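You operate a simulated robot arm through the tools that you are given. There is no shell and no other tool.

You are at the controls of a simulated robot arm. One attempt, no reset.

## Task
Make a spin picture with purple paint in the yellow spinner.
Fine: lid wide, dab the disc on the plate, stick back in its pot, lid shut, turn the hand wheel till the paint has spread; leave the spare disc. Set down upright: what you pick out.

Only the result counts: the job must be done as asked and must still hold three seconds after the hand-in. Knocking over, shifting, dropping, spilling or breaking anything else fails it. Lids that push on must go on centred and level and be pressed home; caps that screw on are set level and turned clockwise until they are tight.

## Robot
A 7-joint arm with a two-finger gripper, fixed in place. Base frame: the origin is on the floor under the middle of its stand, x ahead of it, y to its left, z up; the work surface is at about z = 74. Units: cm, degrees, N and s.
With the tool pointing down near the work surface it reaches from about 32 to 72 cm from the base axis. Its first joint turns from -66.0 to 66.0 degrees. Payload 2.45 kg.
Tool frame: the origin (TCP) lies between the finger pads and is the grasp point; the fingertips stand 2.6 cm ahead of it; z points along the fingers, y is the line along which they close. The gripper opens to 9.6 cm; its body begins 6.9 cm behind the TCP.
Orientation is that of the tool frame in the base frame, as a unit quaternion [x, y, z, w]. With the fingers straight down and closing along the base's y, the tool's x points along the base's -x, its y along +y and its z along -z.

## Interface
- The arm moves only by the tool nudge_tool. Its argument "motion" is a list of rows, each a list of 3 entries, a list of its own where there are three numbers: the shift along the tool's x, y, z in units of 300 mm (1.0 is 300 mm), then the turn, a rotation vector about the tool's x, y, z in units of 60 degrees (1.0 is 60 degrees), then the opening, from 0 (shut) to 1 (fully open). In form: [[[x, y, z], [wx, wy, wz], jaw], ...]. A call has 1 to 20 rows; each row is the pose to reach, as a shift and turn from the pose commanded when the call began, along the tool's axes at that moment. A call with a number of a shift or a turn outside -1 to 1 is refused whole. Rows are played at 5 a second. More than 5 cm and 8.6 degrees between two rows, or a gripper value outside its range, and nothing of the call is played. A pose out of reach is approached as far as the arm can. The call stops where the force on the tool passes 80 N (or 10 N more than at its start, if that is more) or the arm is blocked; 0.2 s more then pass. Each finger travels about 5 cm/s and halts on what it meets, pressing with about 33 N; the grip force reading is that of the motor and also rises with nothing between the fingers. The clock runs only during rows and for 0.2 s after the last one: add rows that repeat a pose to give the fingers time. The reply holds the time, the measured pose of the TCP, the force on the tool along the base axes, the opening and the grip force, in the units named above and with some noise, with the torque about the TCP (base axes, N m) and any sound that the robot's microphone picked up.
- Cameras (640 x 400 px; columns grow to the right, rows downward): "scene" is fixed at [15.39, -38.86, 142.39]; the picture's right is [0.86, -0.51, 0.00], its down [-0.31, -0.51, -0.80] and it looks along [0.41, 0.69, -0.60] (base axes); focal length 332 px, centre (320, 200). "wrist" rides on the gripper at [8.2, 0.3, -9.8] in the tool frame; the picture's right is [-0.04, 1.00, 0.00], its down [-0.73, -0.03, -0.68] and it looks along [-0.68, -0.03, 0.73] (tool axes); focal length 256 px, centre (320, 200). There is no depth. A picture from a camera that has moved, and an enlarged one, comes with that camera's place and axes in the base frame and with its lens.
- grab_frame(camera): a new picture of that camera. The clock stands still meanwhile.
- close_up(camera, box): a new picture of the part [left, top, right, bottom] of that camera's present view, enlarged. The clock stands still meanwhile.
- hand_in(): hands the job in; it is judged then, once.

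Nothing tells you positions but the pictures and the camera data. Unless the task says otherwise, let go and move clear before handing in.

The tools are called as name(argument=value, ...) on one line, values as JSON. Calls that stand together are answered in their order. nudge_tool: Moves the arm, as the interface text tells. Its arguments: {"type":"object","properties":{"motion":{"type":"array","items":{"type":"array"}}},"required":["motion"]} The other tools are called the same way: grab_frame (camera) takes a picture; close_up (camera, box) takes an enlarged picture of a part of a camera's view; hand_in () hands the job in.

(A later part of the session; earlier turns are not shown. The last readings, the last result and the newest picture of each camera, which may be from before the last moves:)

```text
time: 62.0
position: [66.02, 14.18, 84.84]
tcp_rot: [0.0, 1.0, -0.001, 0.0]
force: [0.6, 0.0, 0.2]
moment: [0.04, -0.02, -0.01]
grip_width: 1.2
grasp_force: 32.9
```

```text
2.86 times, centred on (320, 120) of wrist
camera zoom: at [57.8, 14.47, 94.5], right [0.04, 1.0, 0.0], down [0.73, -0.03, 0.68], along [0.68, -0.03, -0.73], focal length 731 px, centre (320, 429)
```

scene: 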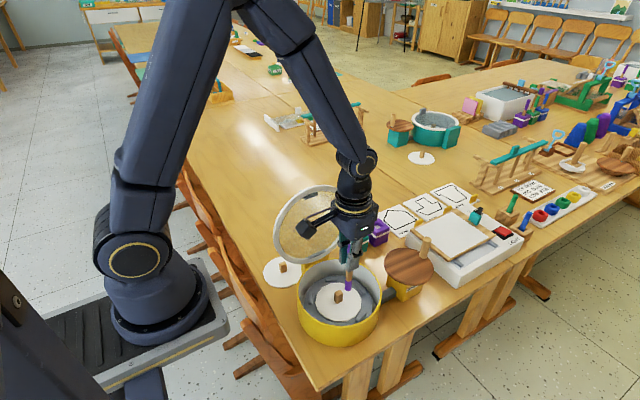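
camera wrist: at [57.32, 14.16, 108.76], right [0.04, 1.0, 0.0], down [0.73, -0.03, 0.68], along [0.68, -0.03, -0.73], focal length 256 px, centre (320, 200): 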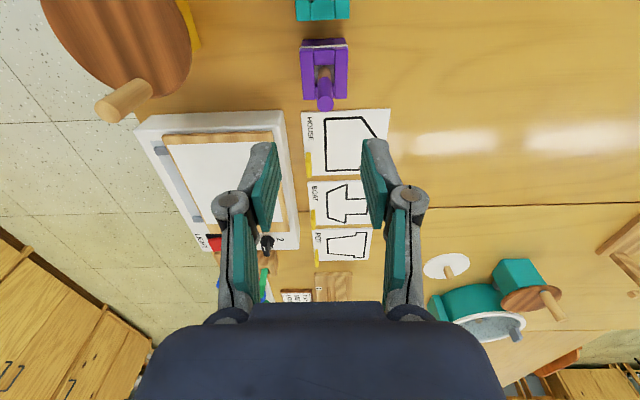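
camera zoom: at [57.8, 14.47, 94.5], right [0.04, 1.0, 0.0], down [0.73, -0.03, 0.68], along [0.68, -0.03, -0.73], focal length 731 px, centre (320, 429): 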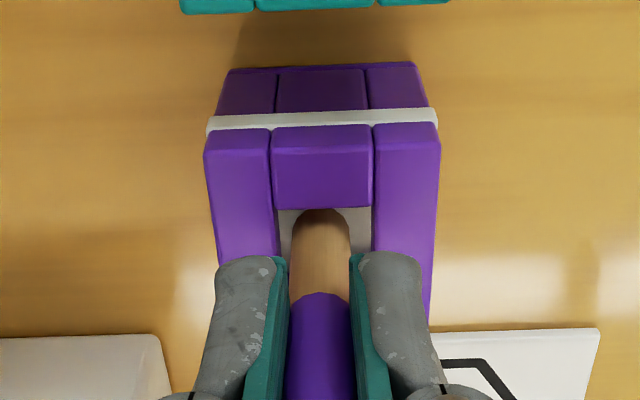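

The stick is back at its original depth. Lowering the last millimetre and opening the fingers.

nudge_tool(motion=[[[0, 0, 0.003], [0, 0, 0], 0.05], [[0, 0, 0.003], [0, 0, 0], 0.05], [[0, 0, 0.003], [0, 0, 0], 0.16], [[0, 0, 0.003], [0, 0, 0], 0.25], [[0, 0, 0.003], [0, 0, 0], 0.35], [[0, 0, 0.003], [0, 0, 0], 0.45], [[0, 0, 0.003], [0, 0, 0], 0.48], [[0, 0, 0.003], [0, 0, 0], 0.48]])

close_up(camera="scene", box=[340, 175, 420, 255])

close_up(camera="wrist", box=[220, 60, 420, 260])

```text
time: 63.8
position: [65.92, 14.2, 84.71]
tcp_rot: [0.0, 1.0, -0.001, 0.0]
force: [-0.2, -0.4, -0.3]
moment: [0.01, 0.0, -0.02]
grip_width: 4.63
grasp_force: 0.0
```

```text
5.00 times, centred on (380, 215) of scene
camera zoom: at [15.39, -38.86, 142.39], right [0.86, -0.51, 0.0], down [-0.31, -0.51, -0.8], along [0.41, 0.69, -0.6], focal length 1659 px, centre (20, 125)
```

zoom: 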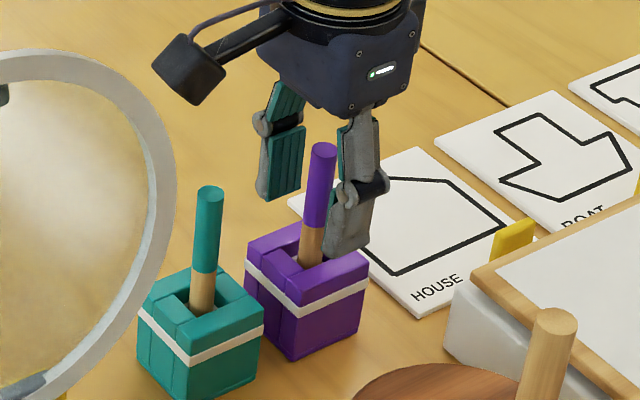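

```text
2.00 times, centred on (320, 160) of wrist
camera zoom: at [57.79, 14.46, 94.42], right [0.04, 1.0, 0.0], down [0.73, -0.03, 0.68], along [0.68, -0.03, -0.73], focal length 512 px, centre (320, 280)
```

zoom: 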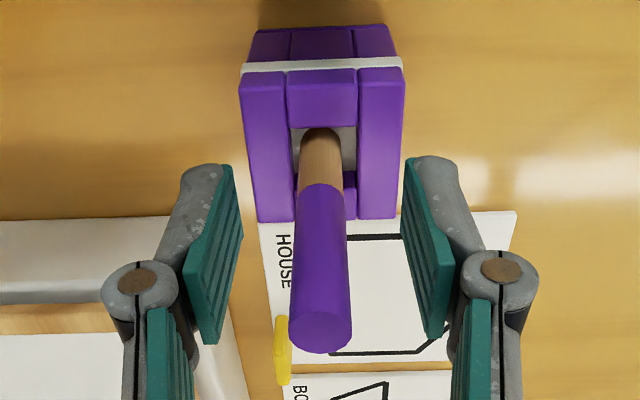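

The stick stands upright in its pot. I'll rise straight up, then travel back at height toward the lid to close it.

nudge_tool(motion=[[[0, 0, -0.05], [0, 0, 0], 0.48], [[0, 0, -0.12], [0, 0, 0], 0.48], [[0, 0, -0.24], [0, 0, 0], 0.48], [[0, 0, -0.38], [0, 0, 0], 0.48], [[0, 0, -0.52], [0, 0, 0], 0.48], [[0, 0, -0.66], [0, 0, 0], 0.48], [[0, 0, -0.8], [0, 0, 0], 0.48], [[0, 0, -0.93], [0, 0, 0], 0.48], [[0.12, 0.015, -0.93], [0, 0, 0], 0.48], [[0.24, 0.03, -0.93], [0, 0, 0], 0.48], [[0.36, 0.045, -0.93], [0, 0, 0], 0.48], [[0.48, 0.06, -0.93], [0, 0, 0], 0.48], [[0.6, 0.075, -0.93], [0, 0, 0], 0.48], [[0.7, 0.087, -0.93], [0, 0, 0], 0.48], [[0.748, 0.087, -0.93], [0, 0, 0], 0.48], [[0.748, 0.087, -0.93], [0, 0, 0], 0.48]])

grab_frame(camera="scene")

close_up(camera="scene", box=[340, 175, 420, 255])

close_up(camera="scene", box=[250, 180, 400, 350])

```text
time: 67.2
position: [43.53, 16.97, 112.58]
tcp_rot: [0.0, 1.0, -0.001, 0.001]
force: [0.4, 0.4, 0.0]
moment: [0.02, 0.01, 0.0]
grip_width: 4.61
grasp_force: 0.0
```

```text
taken
```

scene: 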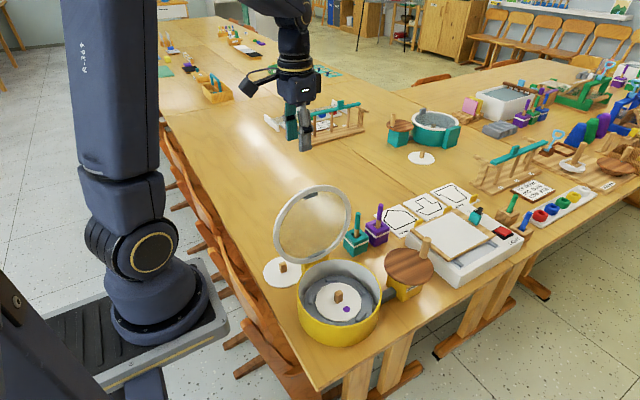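

```text
5.00 times, centred on (380, 215) of scene
camera zoom: at [15.38, -38.86, 142.39], right [0.86, -0.51, 0.0], down [-0.31, -0.51, -0.8], along [0.41, 0.69, -0.6], focal length 1659 px, centre (20, 125)
```

zoom: 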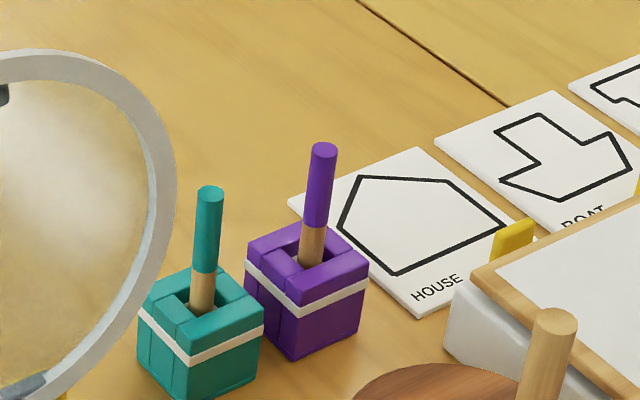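

```text
2.35 times, centred on (325, 265) of scene
camera zoom: at [15.38, -38.86, 142.39], right [0.86, -0.51, 0.0], down [-0.31, -0.51, -0.8], along [0.41, 0.69, -0.6], focal length 781 px, centre (308, 47)
```

zoom: 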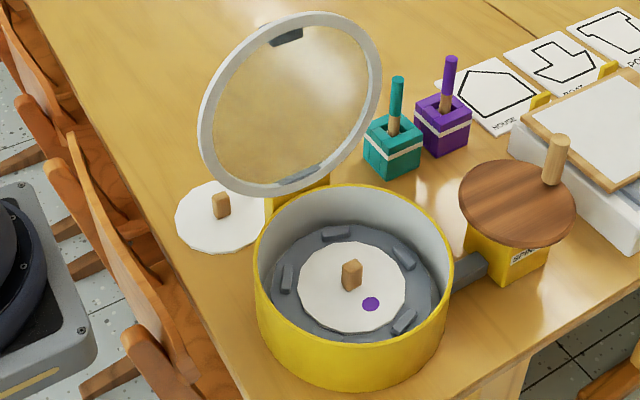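

The lid is still open with the dab on the disc, and the purple stick is upright. I'll yaw the gripper again for the tab grip.

nudge_tool(motion=[[[0, 0, 0], [0, 0, -0.14], 0.48], [[0, 0, 0], [0, 0, -0.28], 0.48], [[0, 0, 0], [0, 0, -0.42], 0.48], [[0, 0, 0], [0, 0, -0.56], 0.48], [[0, 0, 0], [0, 0, -0.7], 0.48], [[0, 0, 0], [0, 0, -0.84], 0.48]])

nudge_tool(motion=[[[0, 0, 0], [0, 0, -0.13], 0.48], [[0, 0, 0], [0, 0, -0.26], 0.48], [[0, 0, 0], [0, 0, -0.39], 0.48], [[0, 0, 0], [0, 0, -0.52], 0.48], [[0, 0, 0], [0, 0, -0.66], 0.48]])

nudge_tool(motion=[[[0, 0, 0], [0, 0.13, 0], 0.48], [[0, 0, 0], [0, 0.26, 0], 0.48], [[0, 0, 0], [0, 0.39, 0], 0.48], [[0, 0, 0], [0, 0.52, 0], 0.48], [[0, 0, 0], [0, 0.65, 0], 0.48], [[0, 0, 0], [0, 0.78, 0], 0.48], [[0, 0, 0], [0, 0.9, 0], 0.48]])

grab_frame(camera="wrist")

grab_frame(camera="scene")

```text
time: 68.6
position: [43.54, 16.83, 112.57]
tcp_rot: [-0.427, 0.904, 0.0, 0.0]
force: [-0.4, 0.9, 0.1]
moment: [-0.02, -0.01, -0.01]
grip_width: 4.6
grasp_force: 0.1
```

```text
time: 69.8
position: [43.48, 16.89, 112.53]
tcp_rot: [-0.707, 0.707, -0.001, -0.001]
force: [0.1, -0.6, 0.0]
moment: [-0.02, -0.03, -0.02]
grip_width: 4.61
grasp_force: 0.1
```

```text
time: 71.4
position: [43.67, 16.81, 112.62]
tcp_rot: [-0.629, 0.63, -0.322, -0.322]
force: [-0.6, 0.3, 0.1]
moment: [-0.02, -0.02, -0.03]
grip_width: 4.6
grasp_force: 0.0
```

```text
taken
camera wrist: at [43.18, 19.99, 124.87], right [-1.0, 0.03, -0.03], down [0.03, 0.98, -0.2], along [0.03, -0.2, -0.98], focal length 256 px, centre (320, 200)
```

wrist: 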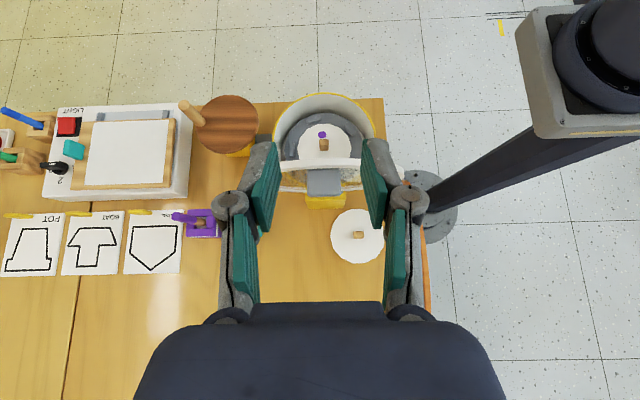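

```text
taken
```

scene: 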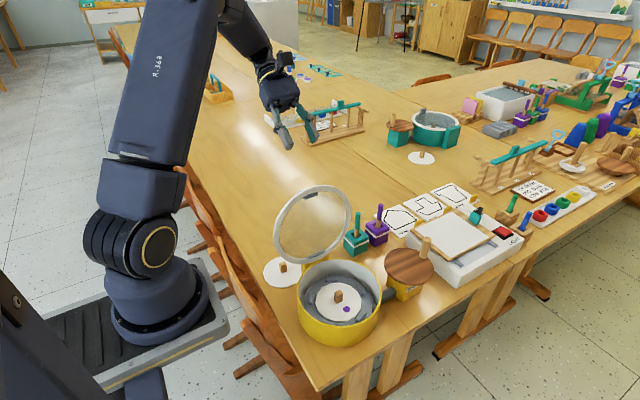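

This view looks down on the open lid edge-on. I'll zoom to measure the lid angle and tab.

close_up(camera="wrist", box=[250, 80, 400, 220])

```text
2.86 times, centred on (325, 150) of wrist
camera zoom: at [43.18, 19.99, 124.87], right [-1.0, 0.03, -0.03], down [0.03, 0.98, -0.2], along [0.03, -0.2, -0.98], focal length 731 px, centre (306, 343)
```

zoom: 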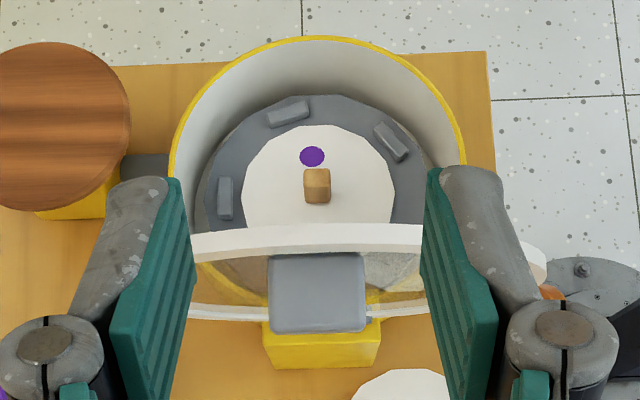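

The lid rests at about 98°. The tab is centred at x ≈ 43.5, y ≈ 11.8–14.2, z ≈ 100. I'll tilt the tool to about 94° and then lower it to the tab from above.

nudge_tool(motion=[[[0, 0, 0], [0, 0.13, 0], 0.48], [[0, 0, 0], [0, 0.26, 0], 0.48], [[0, 0, 0], [0, 0.39, 0], 0.48], [[0, 0, 0], [0, 0.52, 0], 0.48], [[0, 0, 0], [0, 0.667, 0], 0.48], [[0, 0, 0], [0, 0.667, 0], 0.48]])

grab_frame(camera="wrist")

```text
refused: row 5 steps farther than a row can; nothing moved
```

```text
taken
camera wrist: at [43.18, 19.99, 124.87], right [-1.0, 0.03, -0.03], down [0.03, 0.98, -0.2], along [0.03, -0.2, -0.98], focal length 256 px, centre (320, 200)
```

wrist: 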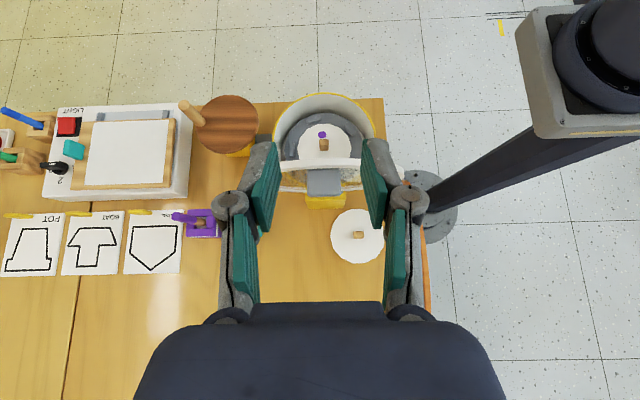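

One row of turn was too large, so nothing moved and the lid is still open. Repeating the tilt with smaller steps.

nudge_tool(motion=[[[0, 0, 0], [0, 0.11, 0], 0.48], [[0, 0, 0], [0, 0.22, 0], 0.48], [[0, 0, 0], [0, 0.33, 0], 0.48], [[0, 0, 0], [0, 0.44, 0], 0.48], [[0, 0, 0], [0, 0.55, 0], 0.48], [[0, 0, 0], [0, 0.667, 0], 0.48], [[0, 0, 0], [0, 0.667, 0], 0.48]])

grab_frame(camera="wrist")

grab_frame(camera="scene")

```text
time: 73.0
position: [43.81, 15.99, 112.13]
tcp_rot: [0.481, -0.481, 0.518, 0.519]
force: [-0.4, -0.5, 0.5]
moment: [-0.01, -0.02, 0.02]
grip_width: 4.62
grasp_force: 0.0
out of reach, approached as far as the arm can: row 6, 7
```

```text
taken
camera wrist: at [43.48, 26.49, 119.56], right [-1.0, 0.0, -0.04], down [0.03, 0.62, -0.78], along [0.03, -0.78, -0.62], focal length 256 px, centre (320, 200)
```

wrist: 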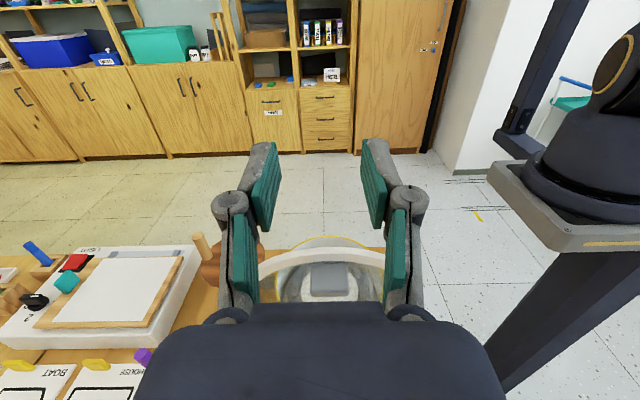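

```text
taken
```

scene: 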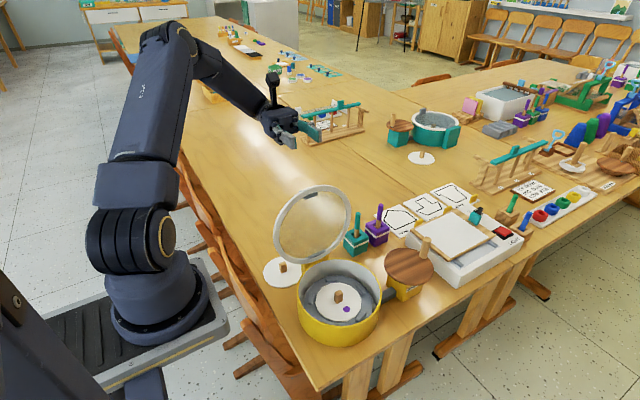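

The tool is tilted to 94° just above and behind the lid. I'll lower it to z ≈ 104 first and check lateral alignment with the tab.

nudge_tool(motion=[[[-0.06, 0.005, -0.005], [0, 0, 0], 0.48], [[-0.12, 0.0103, -0.011], [0, 0, 0], 0.48], [[-0.18, 0.0103, -0.017], [0, 0, 0], 0.48], [[-0.23, 0.0103, -0.022], [0, 0, 0], 0.48], [[-0.27, 0.0103, -0.026], [0, 0, 0], 0.48], [[-0.27, 0.0103, -0.026], [0, 0, 0], 0.48]])

grab_frame(camera="wrist")

close_up(camera="scene", box=[250, 130, 400, 280])

```text
time: 74.4
position: [43.66, 16.43, 104.06]
tcp_rot: [0.482, -0.482, 0.518, 0.518]
force: [0.0, -0.1, -0.5]
moment: [-0.02, 0.0, -0.02]
grip_width: 4.62
grasp_force: 0.0
```

```text
taken
camera wrist: at [43.24, 26.63, 111.42], right [-1.0, 0.0, -0.04], down [0.03, 0.62, -0.78], along [0.03, -0.78, -0.62], focal length 256 px, centre (320, 200)
```

wrist: 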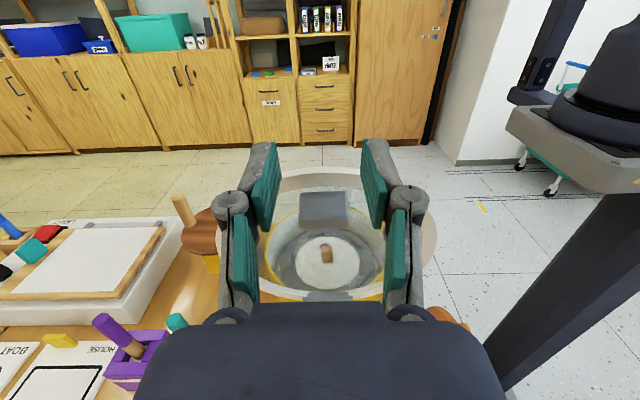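

```text
2.67 times, centred on (325, 205) of scene
camera zoom: at [15.39, -38.86, 142.39], right [0.86, -0.51, 0.0], down [-0.31, -0.51, -0.8], along [0.41, 0.69, -0.6], focal length 885 px, centre (307, 187)
```

zoom: 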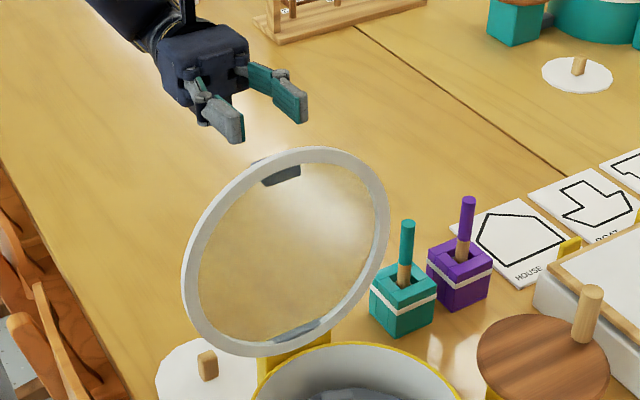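

Alignment is good. Lowering straddling the tab, then a check before moving in.

nudge_tool(motion=[[[-0.04, 0.003, -0.003], [0, 0, 0], 0.48], [[-0.08, 0.003, -0.006], [0, 0, 0], 0.48], [[-0.115, 0.003, -0.0085], [0, 0, 0], 0.48], [[-0.145, 0.003, -0.0106], [0, 0, 0], 0.48], [[-0.145, 0.003, -0.0106], [0, 0, 0], 0.48]])

close_up(camera="wrist", box=[220, 90, 420, 290])

close_up(camera="scene", box=[250, 150, 370, 270])

```text
time: 75.6
position: [43.37, 16.3, 99.73]
tcp_rot: [0.482, -0.482, 0.518, 0.518]
force: [0.8, 0.6, 0.2]
moment: [0.02, 0.0, 0.0]
grip_width: 4.59
grasp_force: 0.0
```

```text
2.00 times, centred on (320, 190) of wrist
camera zoom: at [43.13, 26.64, 107.04], right [-1.0, 0.0, -0.04], down [0.03, 0.62, -0.78], along [0.03, -0.78, -0.62], focal length 512 px, centre (320, 220)
```

zoom: 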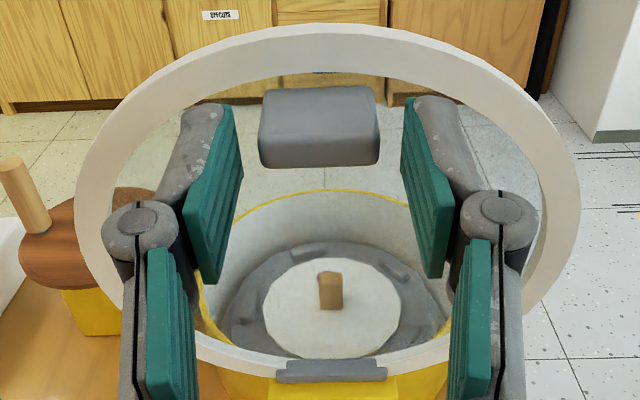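

```text
3.33 times, centred on (310, 210) of scene
camera zoom: at [15.39, -38.86, 142.39], right [0.86, -0.51, 0.0], down [-0.31, -0.51, -0.8], along [0.41, 0.69, -0.6], focal length 1106 px, centre (353, 167)
```

zoom: 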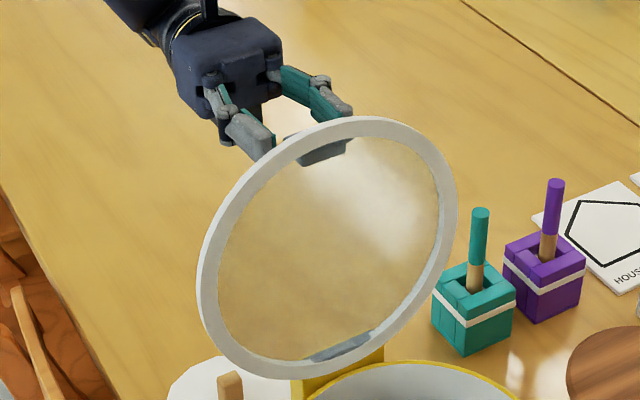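

The tab sits right where my model puts it. I'll move in about 1.1 cm and close on it.

nudge_tool(motion=[[[-0.004, -0.002, 0.018], [0, 0, 0], 0.48], [[-0.0077, -0.002, 0.0362], [0, 0, 0], 0.48], [[-0.0077, -0.002, 0.0362], [0, 0, 0], 0.48], [[-0.0077, -0.002, 0.0362], [0, 0, 0], 0.4], [[-0.0077, -0.002, 0.0362], [0, 0, 0], 0.34], [[-0.0077, -0.002, 0.0362], [0, 0, 0], 0.3], [[-0.0077, -0.002, 0.0362], [0, 0, 0], 0.26], [[-0.0077, -0.002, 0.0362], [0, 0, 0], 0.26]])

close_up(camera="wrist", box=[220, 90, 420, 290])

close_up(camera="scene", box=[250, 150, 370, 270])

```text
time: 77.4
position: [43.44, 15.3, 99.59]
tcp_rot: [0.481, -0.482, 0.517, 0.518]
force: [0.0, -0.2, -0.8]
moment: [0.0, 0.0, 0.0]
grip_width: 3.37
grasp_force: 45.2
```

```text
2.00 times, centred on (320, 190) of wrist
camera zoom: at [43.16, 25.55, 106.91], right [-1.0, 0.0, -0.04], down [0.03, 0.62, -0.78], along [0.03, -0.78, -0.62], focal length 512 px, centre (320, 220)
```

zoom: 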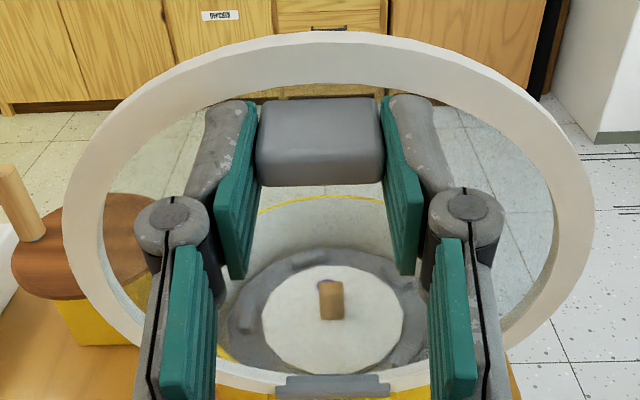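

```text
3.33 times, centred on (310, 210) of scene
camera zoom: at [15.39, -38.86, 142.39], right [0.86, -0.51, 0.0], down [-0.31, -0.51, -0.8], along [0.41, 0.69, -0.6], focal length 1106 px, centre (353, 167)
```

zoom: 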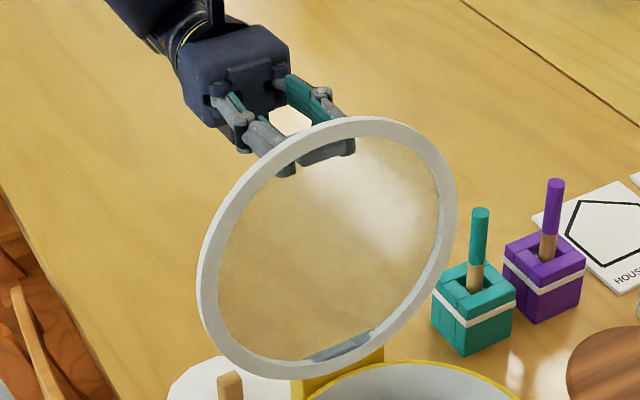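

The tab is gripped without any side load. Now I'll swing the lid closed along the same arc, 16° first.

nudge_tool(motion=[[[0.005, 0, 0.0199], [0, -0.0333, 0], 0.26], [[0.0096, 0, 0.0399], [0, -0.0667, 0], 0.26], [[0.013, 0, 0.0601], [0, -0.1, 0], 0.26], [[0.0163, 0, 0.0803], [0, -0.1333, 0], 0.26], [[0.0183, 0, 0.1007], [0, -0.1667, 0], 0.26], [[0.0201, 0, 0.1211], [0, -0.2, 0], 0.26], [[0.0201, 0, 0.1211], [0, -0.2, 0], 0.26]])

close_up(camera="scene", box=[250, 150, 400, 320])

```text
time: 79.0
position: [43.54, 11.77, 100.36]
tcp_rot: [0.535, -0.534, 0.463, 0.463]
force: [-3.0, -2.8, -26.4]
moment: [-0.13, -0.01, 0.0]
grip_width: 3.35
grasp_force: 45.4
```

```text
2.35 times, centred on (325, 235) of scene
camera zoom: at [15.42, -38.86, 142.38], right [0.86, -0.51, 0.0], down [-0.31, -0.51, -0.8], along [0.41, 0.69, -0.6], focal length 781 px, centre (308, 118)
```

zoom: 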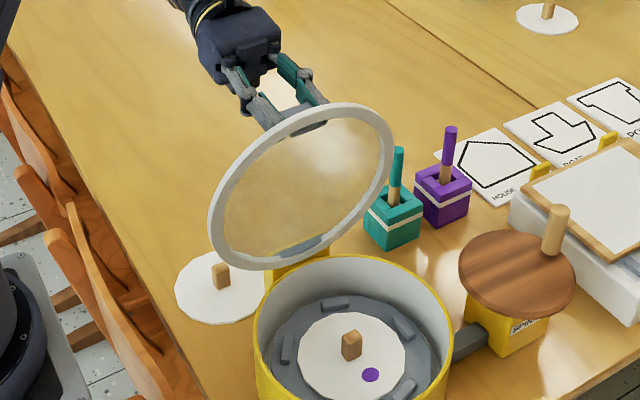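

A 26 N pull has built up along z, meaning I'm slightly too high. I'll relieve it by lowering about 3 mm.

nudge_tool(motion=[[[-0.0095, 0, 0.0013], [0, 0, 0], 0.26], [[-0.0095, 0, 0.0013], [0, 0, 0], 0.26]])

close_up(camera="scene", box=[250, 230, 400, 350])

```text
time: 79.6
position: [43.47, 11.71, 100.3]
tcp_rot: [-0.532, 0.534, -0.465, -0.465]
force: [-6.7, 7.1, 9.2]
moment: [1.1, 0.15, -0.09]
grip_width: 3.35
grasp_force: 45.3
```

```text
3.33 times, centred on (325, 290) of scene
camera zoom: at [15.36, -38.85, 142.39], right [0.86, -0.51, 0.0], down [-0.31, -0.51, -0.8], along [0.41, 0.69, -0.6], focal length 1106 px, centre (303, -100)
```

zoom: 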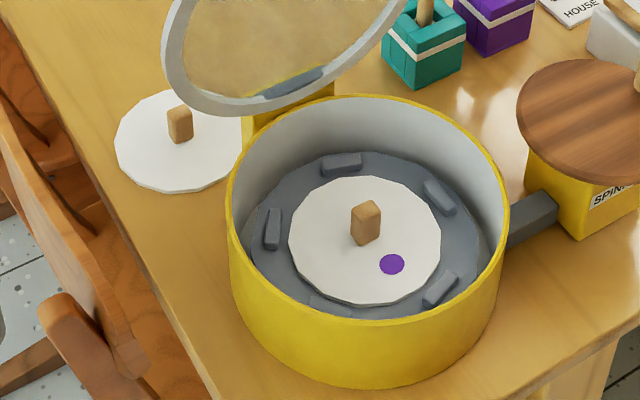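

The load has reversed to small values, so the arc is now bracketed. Continuing in 8° steps with forces checked.

nudge_tool(motion=[[[0.006, 0.0015, 0.0195], [0, -0.04, 0], 0.26], [[0.0112, 0.0015, 0.0391], [0, -0.075, 0], 0.26], [[0.0145, 0.0015, 0.059], [0, -0.108, 0], 0.26], [[0.0174, 0.0015, 0.079], [0, -0.1417, 0], 0.26], [[0.0174, 0.0015, 0.079], [0, -0.1417, 0], 0.26]])

```text
time: 80.8
position: [43.57, 9.16, 100.35]
tcp_rot: [-0.565, 0.567, -0.423, -0.424]
force: [4.5, -8.2, 7.2]
moment: [-1.51, 0.01, 0.07]
grip_width: 3.36
grasp_force: 44.6
```

Forces are under 10 N. Continuing with a bit less tool rotation to balance the torque.

nudge_tool(motion=[[[0.006, 0, 0.0205], [0, -0.02, 0], 0.26], [[0.0114, 0, 0.041], [0, -0.05, 0], 0.26], [[0.0147, 0, 0.061], [0, -0.0833, 0], 0.26], [[0.0177, 0, 0.0811], [0, -0.1167, 0], 0.26], [[0.0177, 0, 0.0811], [0, -0.1167, 0], 0.26]])

close_up(camera="scene", box=[250, 170, 400, 350])

```text
time: 82.0
position: [43.43, 6.79, 100.08]
tcp_rot: [-0.591, 0.592, -0.387, -0.388]
force: [8.6, 5.6, 5.3]
moment: [1.17, -0.14, 0.15]
grip_width: 3.34
grasp_force: 44.6
```

```text
2.22 times, centred on (325, 260) of scene
camera zoom: at [15.4, -38.85, 142.39], right [0.86, -0.51, 0.0], down [-0.31, -0.51, -0.8], along [0.41, 0.69, -0.6], focal length 737 px, centre (309, 67)
```

zoom: 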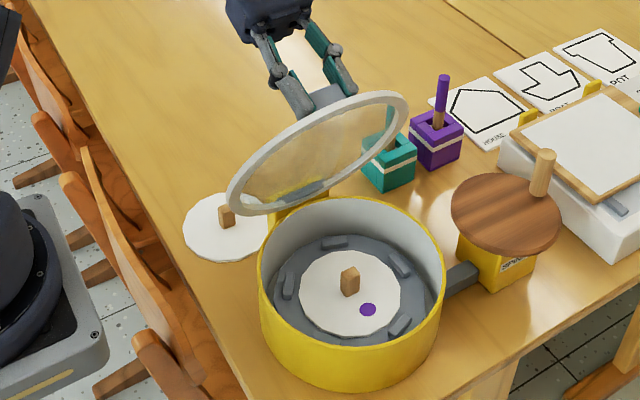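

Tracking well; the lid is coming over the bowl. Continuing 12° more.

nudge_tool(motion=[[[0.005, -0.0015, 0.0188], [0, -0.04, 0], 0.26], [[0.0095, -0.0015, 0.0377], [0, -0.0733, 0], 0.26], [[0.0125, -0.0015, 0.0578], [0, -0.107, 0], 0.26], [[0.0154, -0.0015, 0.0779], [0, -0.14, 0], 0.26], [[0.017, -0.0015, 0.0981], [0, -0.1725, 0], 0.26], [[0.0184, -0.0015, 0.1184], [0, -0.205, 0], 0.26], [[0.0184, -0.0015, 0.1184], [0, -0.205, 0], 0.26]])

```text
time: 83.6
position: [43.58, 3.38, 99.29]
tcp_rot: [-0.629, 0.63, -0.322, -0.322]
force: [1.8, 6.3, -19.0]
moment: [-0.24, 0.01, -0.02]
grip_width: 3.35
grasp_force: 45.3
```

A slight inward pull only. Continuing with the radius trimmed.

nudge_tool(motion=[[[0.0005, 0, 0.0205], [0, -0.0333, 0], 0.26], [[0.0035, 0, 0.041], [0, -0.0667, 0], 0.26], [[0.0067, 0, 0.0608], [0, -0.1, 0], 0.26], [[0.0096, 0, 0.0807], [0, -0.1333, 0], 0.26], [[0.0113, 0, 0.1007], [0, -0.1667, 0], 0.26], [[0.0129, 0, 0.1207], [0, -0.2, 0], 0.26], [[0.0129, 0, 0.1207], [0, -0.2, 0], 0.26]])

close_up(camera="scene", box=[250, 190, 420, 360])

```text
time: 85.2
position: [43.52, 0.04, 97.48]
tcp_rot: [0.659, -0.659, 0.256, 0.256]
force: [5.6, -5.9, -5.0]
moment: [-1.39, -0.12, 0.09]
grip_width: 3.35
grasp_force: 45.2
```

```text
2.35 times, centred on (335, 275) of scene
camera zoom: at [15.41, -38.87, 142.38], right [0.86, -0.51, 0.0], down [-0.31, -0.51, -0.8], along [0.41, 0.69, -0.6], focal length 781 px, centre (285, 24)
```

zoom: 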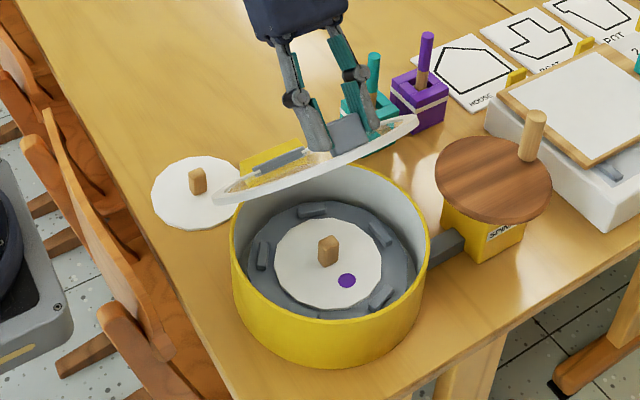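

The lid is about half closed. Continuing another 12°.

nudge_tool(motion=[[[0.0045, -0.001, 0.0207], [0, -0.02, 0], 0.26], [[0.0089, -0.001, 0.0413], [0, -0.05, 0], 0.26], [[0.012, -0.001, 0.0612], [0, -0.0833, 0], 0.26], [[0.0149, -0.001, 0.081], [0, -0.1167, 0], 0.26], [[0.0166, -0.001, 0.101], [0, -0.15, 0], 0.26], [[0.0181, -0.001, 0.121], [0, -0.1833, 0], 0.26], [[0.0181, -0.001, 0.121], [0, -0.1833, 0], 0.26]])

```text
time: 86.8
position: [43.49, -2.88, 95.12]
tcp_rot: [-0.681, 0.681, -0.191, -0.191]
force: [0.5, -9.4, -2.0]
moment: [-1.33, -0.08, 0.02]
grip_width: 3.35
grasp_force: 44.8
```

Still tracking with low forces. Another 12°.

nudge_tool(motion=[[[0.005, 0, 0.0207], [0, -0.02, 0], 0.26], [[0.0097, 0, 0.0413], [0, -0.05, 0], 0.26], [[0.0124, 0, 0.0612], [0, -0.0808, 0], 0.26], [[0.0148, 0, 0.0812], [0, -0.1117, 0], 0.26], [[0.0161, 0, 0.1013], [0, -0.143, 0], 0.26], [[0.0172, 0, 0.1214], [0, -0.175, 0], 0.26], [[0.0172, 0, 0.1214], [0, -0.175, 0], 0.26]])

close_up(camera="scene", box=[260, 210, 420, 360])

```text
time: 88.4
position: [43.44, -5.23, 92.17]
tcp_rot: [0.696, -0.695, 0.127, 0.128]
force: [-4.1, 1.3, -9.0]
moment: [-1.2, 0.11, -0.06]
grip_width: 3.36
grasp_force: 44.8
```

```text
2.67 times, centred on (340, 285) of scene
camera zoom: at [15.39, -38.86, 142.39], right [0.86, -0.51, 0.0], down [-0.31, -0.51, -0.8], along [0.41, 0.69, -0.6], focal length 885 px, centre (267, -27)
```

zoom: 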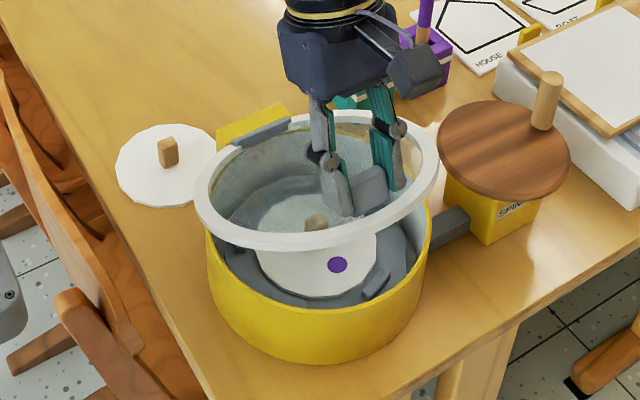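

About 20° remain. Continuing another 12°.

nudge_tool(motion=[[[0.005, 0.001, 0.0213], [0, -0.02, 0], 0.26], [[0.0091, 0.001, 0.0427], [0, -0.05, 0], 0.26], [[0.0112, 0.001, 0.0624], [0, -0.0808, 0], 0.26], [[0.0132, 0.001, 0.0822], [0, -0.1117, 0], 0.26], [[0.014, 0.001, 0.1021], [0, -0.143, 0], 0.26], [[0.0146, 0.001, 0.122], [0, -0.175, 0], 0.26], [[0.0146, 0.001, 0.122], [0, -0.175, 0], 0.26]])

close_up(camera="scene", box=[260, 210, 420, 360])

```text
time: 90.0
position: [43.4, -6.63, 89.03]
tcp_rot: [0.704, -0.704, 0.063, 0.064]
force: [-4.5, 13.0, -9.1]
moment: [-0.46, 0.13, 0.08]
grip_width: 3.35
grasp_force: 45.0
```

```text
2.67 times, centred on (340, 285) of scene
camera zoom: at [15.39, -38.83, 142.4], right [0.86, -0.51, 0.0], down [-0.31, -0.51, -0.8], along [0.41, 0.69, -0.6], focal length 885 px, centre (267, -27)
```

zoom: 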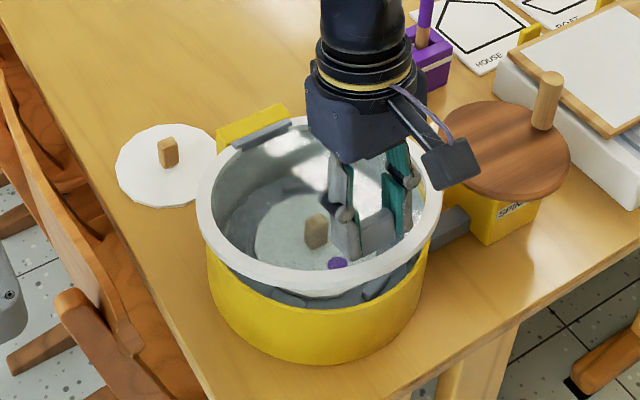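

Nearly closed, about 9° left. Lowering the rest in small steps.

nudge_tool(motion=[[[0.001, 0.001, 0.02], [0, -0.03, 0], 0.26], [[0.002, 0.001, 0.0407], [0, -0.0667, 0], 0.26], [[0.0033, 0.001, 0.055], [0, -0.09, 0], 0.26], [[0.0045, 0.001, 0.0702], [0, -0.1167, 0], 0.26], [[0.0045, 0.001, 0.0702], [0, -0.1167, 0], 0.26]])

close_up(camera="scene", box=[280, 240, 400, 350])

```text
time: 91.2
position: [43.37, -7.39, 86.97]
tcp_rot: [-0.707, 0.707, -0.021, -0.022]
force: [2.7, -3.2, -5.1]
moment: [-0.82, -0.05, 0.16]
grip_width: 3.36
grasp_force: 44.7
```

```text
3.64 times, centred on (340, 295) of scene
camera zoom: at [15.4, -38.87, 142.38], right [0.86, -0.51, 0.0], down [-0.31, -0.51, -0.8], along [0.41, 0.69, -0.6], focal length 1207 px, centre (247, -146)
```

zoom: 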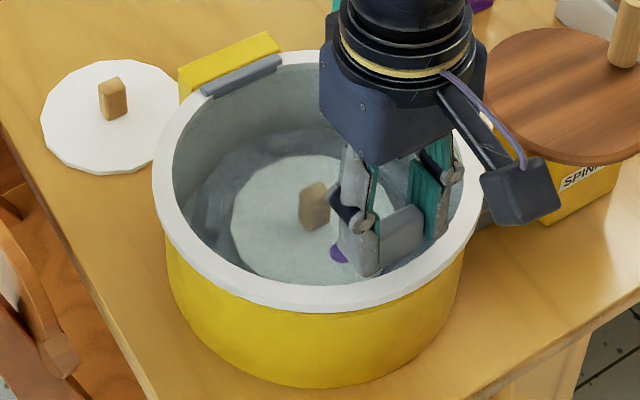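

The lid is almost home. Lowering the last few millimetres.

nudge_tool(motion=[[[0.001, 0, 0.006], [0, -0.01, 0], 0.26], [[0.002, 0, 0.012], [0, -0.02, 0], 0.26], [[0.0025, 0, 0.018], [0, -0.033, 0], 0.26], [[0.0025, 0, 0.018], [0, -0.033, 0], 0.26]])

close_up(camera="scene", box=[280, 240, 400, 350])

```text
time: 92.2
position: [43.57, -7.54, 86.49]
tcp_rot: [-0.707, 0.707, -0.009, -0.008]
force: [4.3, -16.2, -2.9]
moment: [-1.1, -0.04, 0.06]
grip_width: 3.35
grasp_force: 45.3
```

```text
3.64 times, centred on (340, 295) of scene
camera zoom: at [15.4, -38.9, 142.37], right [0.86, -0.51, 0.0], down [-0.31, -0.51, -0.8], along [0.41, 0.69, -0.6], focal length 1207 px, centre (247, -146)
```

zoom: 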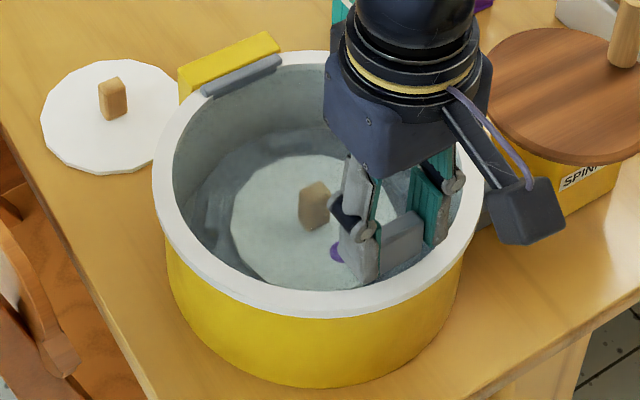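

A sideways load in y suggests shifting slightly to -y. I'll do that and press down a touch to confirm it's seated.

nudge_tool(motion=[[[0.004, -0.001, 0.003], [0, 0, 0], 0.26], [[0.004, -0.001, 0.007], [0, 0, 0], 0.26], [[0.004, -0.001, 0.007], [0, 0, 0], 0.26]])

```text
time: 93.0
position: [43.45, -7.6, 86.37]
tcp_rot: [-0.707, 0.708, -0.007, -0.008]
force: [0.7, -12.9, 6.7]
moment: [0.8, -0.06, -0.07]
grip_width: 3.37
grasp_force: 44.9
```

The lid is seated (upward reaction, same height as at the start). I'll relieve the side load and release the tab.

nudge_tool(motion=[[[0.0035, 0, 0], [0, 0, 0], 0.26], [[0.0035, 0, 0], [0, 0, 0], 0.26], [[0.0035, 0, 0], [0, 0, 0], 0.36], [[0.0035, 0, 0], [0, 0, 0], 0.42], [[0.0035, 0, 0], [0, 0, 0], 0.48], [[0.0035, 0, 0], [0, 0, 0], 0.48], [[0.0035, 0, 0], [0, 0, 0], 0.48]])

close_up(camera="wrist", box=[220, 60, 420, 260])

```text
time: 94.6
position: [43.41, -7.73, 86.26]
tcp_rot: [-0.707, 0.707, -0.008, -0.008]
force: [0.1, 0.8, 0.9]
moment: [-0.03, 0.01, 0.01]
grip_width: 4.62
grasp_force: 0.1
```

```text
2.00 times, centred on (320, 160) of wrist
camera zoom: at [43.15, -15.63, 96.19], right [-1.0, 0.04, 0.0], down [0.03, 0.75, 0.66], along [0.03, 0.66, -0.75], focal length 512 px, centre (320, 280)
```

zoom: 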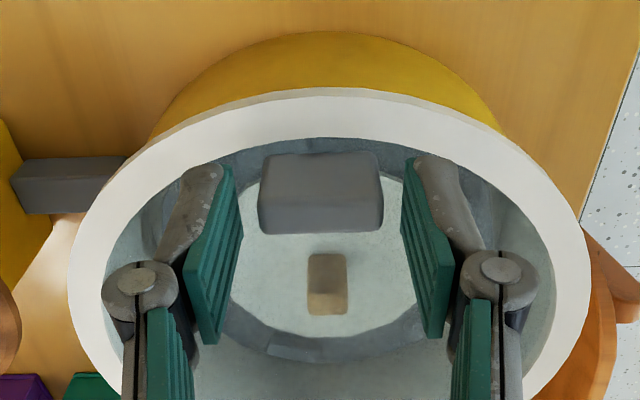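

Released. Rising straight off the tab and checking that the lid lies flat.

nudge_tool(motion=[[[0, 0, -0.03], [0, 0, 0], 0.48], [[0, 0, -0.08], [0, 0, 0], 0.48], [[0, 0, -0.16], [0, 0, 0], 0.48], [[0, 0, -0.28], [0, 0, 0], 0.48], [[0, 0, -0.4], [0, 0, 0], 0.48], [[0, 0, -0.52], [0, 0, 0], 0.48]])

close_up(camera="scene", box=[280, 230, 400, 350])

grab_frame(camera="scene")

grab_frame(camera="wrist")

```text
time: 96.0
position: [43.5, -7.25, 101.77]
tcp_rot: [0.707, -0.707, 0.008, 0.008]
force: [0.1, -0.7, -0.6]
moment: [-0.01, 0.03, -0.03]
grip_width: 4.61
grasp_force: 0.1
```

```text
3.33 times, centred on (340, 290) of scene
camera zoom: at [15.38, -38.86, 142.39], right [0.86, -0.51, 0.0], down [-0.31, -0.51, -0.8], along [0.41, 0.69, -0.6], focal length 1106 px, centre (253, -100)
```

zoom: 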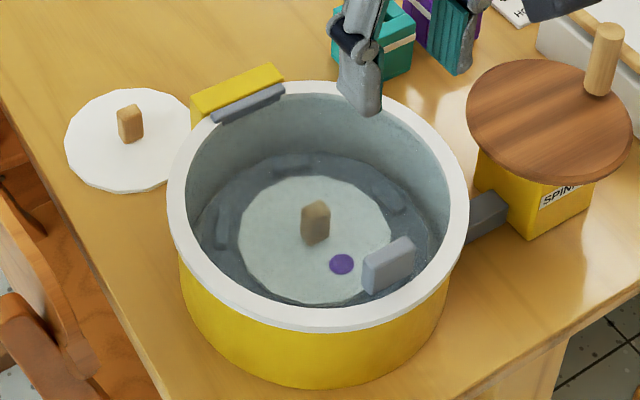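

```text
taken
```

scene: 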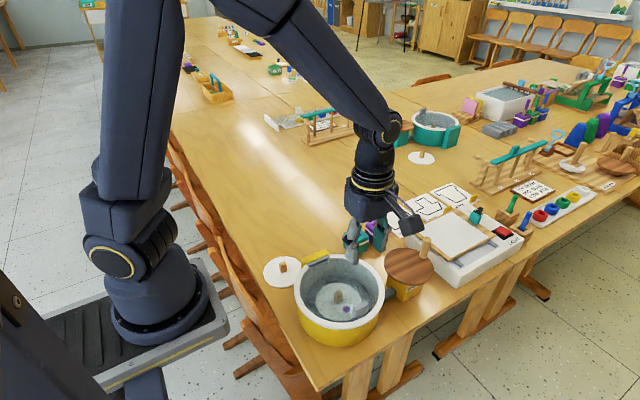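

```text
taken
camera wrist: at [43.13, -15.27, 111.73], right [-1.0, 0.04, 0.0], down [0.03, 0.75, 0.66], along [0.03, 0.66, -0.75], focal length 256 px, centre (320, 200)
```

wrist: 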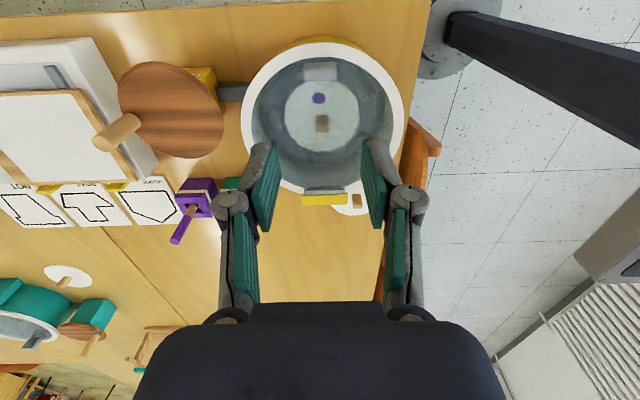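

The lid looks shut. I'll compare it with the same crop I took at the start, and inspect the hand wheel for the next step.

close_up(camera="scene", box=[290, 245, 390, 350])

close_up(camera="scene", box=[370, 225, 450, 305])

```text
3.81 times, centred on (340, 298) of scene
camera zoom: at [15.38, -38.86, 142.39], right [0.86, -0.51, 0.0], down [-0.31, -0.51, -0.8], along [0.41, 0.69, -0.6], focal length 1264 px, centre (244, -171)
```

zoom: 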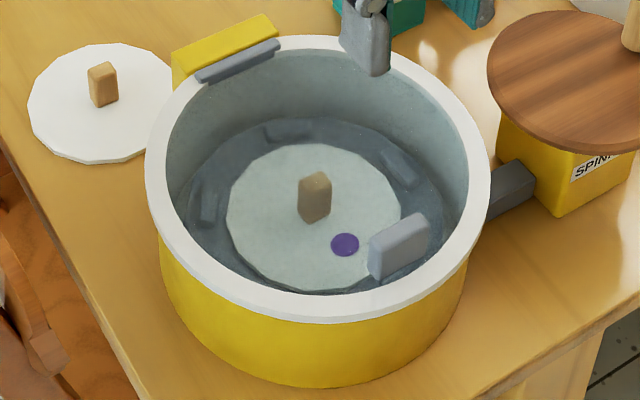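

```text
5.00 times, centred on (410, 265) of scene
camera zoom: at [15.38, -38.86, 142.39], right [0.86, -0.51, 0.0], down [-0.31, -0.51, -0.8], along [0.41, 0.69, -0.6], focal length 1659 px, centre (-130, -125)
```

zoom: 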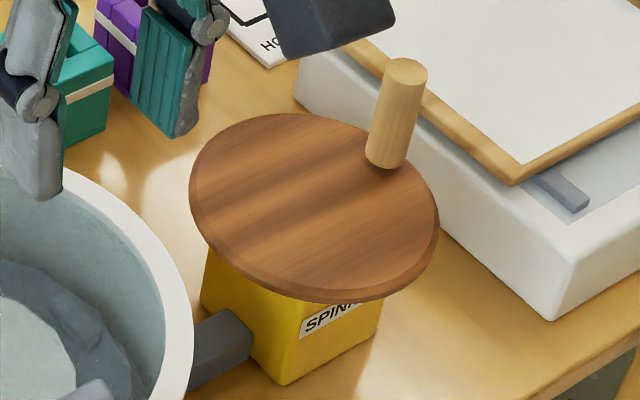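

The picture matches the start view exactly: lid shut and spinner not shifted, with the dab visible under the lid. Next is the hand wheel. I'll level the tool and yaw back so the fingers close along y.

nudge_tool(motion=[[[0, 0, -0.03], [0, -0.023, 0], 0.4], [[0, 0, -0.06], [0, -0.023, 0], 0.4]])

nudge_tool(motion=[[[0, 0, 0], [0, 0, 0.14], 0.4], [[0, 0, 0], [0, 0, 0.28], 0.4], [[0, 0, 0], [0, 0, 0.42], 0.4], [[0, 0, 0], [0, 0, 0.56], 0.4], [[0, 0, 0], [0, 0, 0.7], 0.4], [[0, 0, 0], [0, 0, 0.84], 0.4]])

nudge_tool(motion=[[[0, 0, 0], [0, 0, 0.13], 0.4], [[0, 0, 0], [0, 0, 0.26], 0.4], [[0, 0, 0], [0, 0, 0.39], 0.4], [[0, 0, 0], [0, 0, 0.52], 0.4], [[0, 0, 0], [0, 0, 0.66], 0.4], [[0, 0, 0], [0, 0, 0.66], 0.4]])

```text
time: 96.6
position: [43.52, -7.42, 103.63]
tcp_rot: [0.707, -0.707, -0.001, 0.0]
force: [0.0, -0.3, 0.7]
moment: [0.0, 0.0, 0.01]
grip_width: 3.83
grasp_force: 0.0
```

```text
time: 98.0
position: [43.52, -7.28, 103.53]
tcp_rot: [-0.337, 0.941, 0.0, 0.0]
force: [0.6, -0.1, -1.0]
moment: [-0.04, -0.02, 0.02]
grip_width: 3.85
grasp_force: 0.1
```

```text
time: 99.4
position: [43.53, -7.33, 103.58]
tcp_rot: [0.001, 1.0, 0.001, -0.001]
force: [-0.9, 0.5, -0.3]
moment: [-0.02, 0.0, 0.0]
grip_width: 3.81
grasp_force: 0.2
```

Level again. I'll move over the hand wheel and look at it from above.

nudge_tool(motion=[[[-0.1, 0.03, 0], [0, 0, 0], 0.4], [[-0.2, 0.06, 0], [0, 0, 0], 0.4], [[-0.3, 0.09, 0], [0, 0, 0], 0.4], [[-0.4, 0.12, 0], [0, 0, 0], 0.4], [[-0.5, 0.128, 0], [0, 0, 0], 0.4], [[-0.6, 0.128, 0], [0, 0, 0], 0.4], [[-0.7, 0.128, 0.03], [0, 0, 0], 0.4], [[-0.74, 0.128, 0.1], [0, 0, 0], 0.4], [[-0.74, 0.128, 0.15], [0, 0, 0], 0.4], [[-0.74, 0.128, 0.15], [0, 0, 0], 0.4]])

grab_frame(camera="wrist")

close_up(camera="wrist", box=[220, 0, 420, 200])

```text
time: 101.6
position: [65.68, -3.51, 98.89]
tcp_rot: [0.0, 1.0, 0.0, -0.001]
force: [1.1, 0.0, 0.2]
moment: [0.04, 0.01, -0.01]
grip_width: 3.83
grasp_force: 0.0
```

```text
taken
camera wrist: at [57.46, -3.15, 108.78], right [0.04, 1.0, 0.0], down [0.73, -0.03, 0.68], along [0.68, -0.03, -0.73], focal length 256 px, centre (320, 200)
```

wrist: 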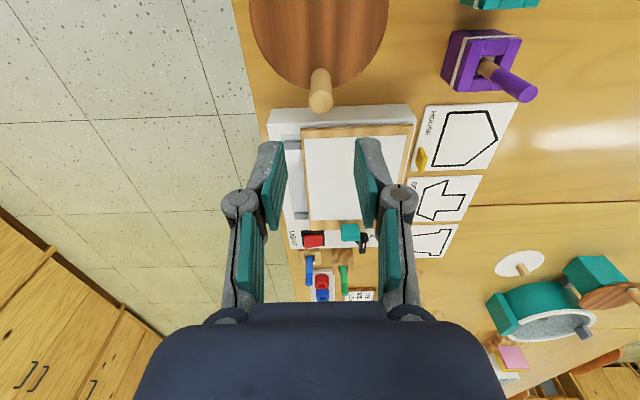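

```text
2.00 times, centred on (320, 100) of wrist
camera zoom: at [57.46, -3.15, 108.78], right [0.04, 1.0, 0.0], down [0.73, -0.03, 0.68], along [0.68, -0.03, -0.73], focal length 512 px, centre (320, 400)
```

zoom: 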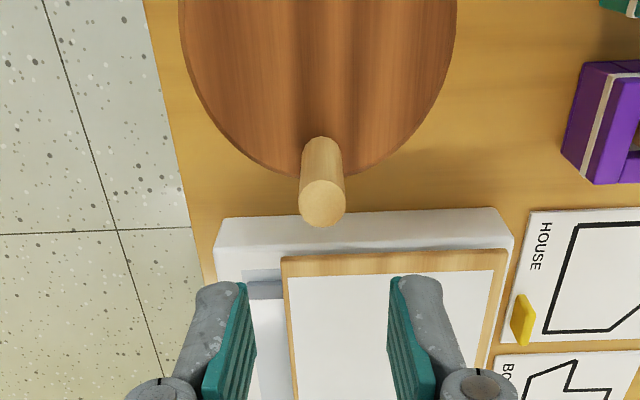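

The peg is at about (65.5, -3.43), the wheel centre at about (61.05, -3.45), crank radius ≈ 4.45. Descending around the peg.

nudge_tool(motion=[[[0.006, 0.0027, 0.08], [0, 0, 0], 0.4], [[0.006, 0.0027, 0.16], [0, 0, 0], 0.4], [[0.006, 0.0027, 0.22], [0, 0, 0], 0.4], [[0.006, 0.0027, 0.26], [0, 0, 0], 0.4], [[0.006, 0.0027, 0.26], [0, 0, 0], 0.4]])

close_up(camera="wrist", box=[220, 60, 420, 260])

close_up(camera="scene", box=[360, 190, 480, 310])

```text
time: 102.8
position: [65.38, -3.37, 91.33]
tcp_rot: [0.001, 1.0, -0.001, 0.0]
force: [-0.3, 0.2, 0.2]
moment: [-0.02, -0.01, 0.02]
grip_width: 3.84
grasp_force: 0.0
```

```text
2.00 times, centred on (320, 160) of wrist
camera zoom: at [57.27, -3.07, 101.05], right [0.04, 1.0, 0.0], down [0.73, -0.03, 0.68], along [0.68, -0.03, -0.73], focal length 512 px, centre (320, 280)
```

zoom: 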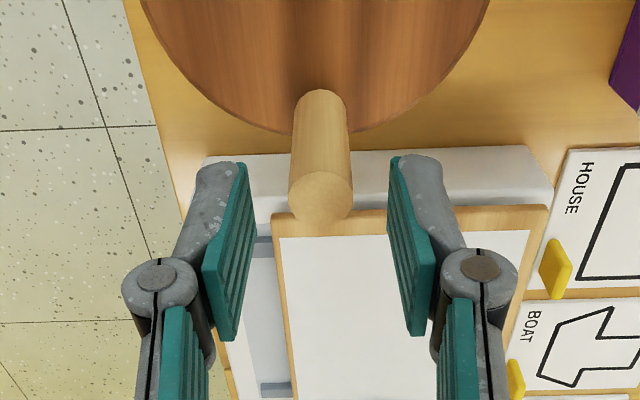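

```text
3.33 times, centred on (420, 250) of scene
camera zoom: at [15.39, -38.86, 142.39], right [0.86, -0.51, 0.0], down [-0.31, -0.51, -0.8], along [0.41, 0.69, -0.6], focal length 1106 px, centre (-13, 33)
```

zoom: 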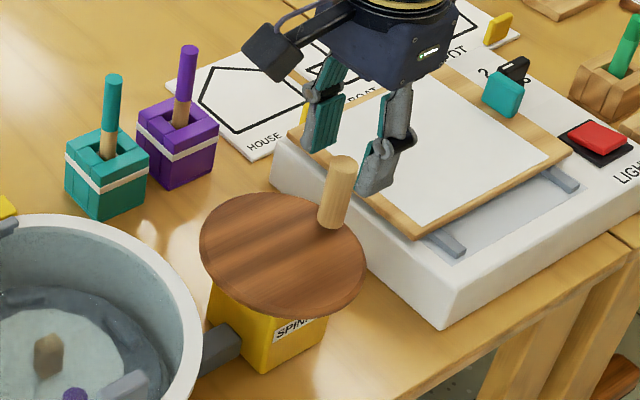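

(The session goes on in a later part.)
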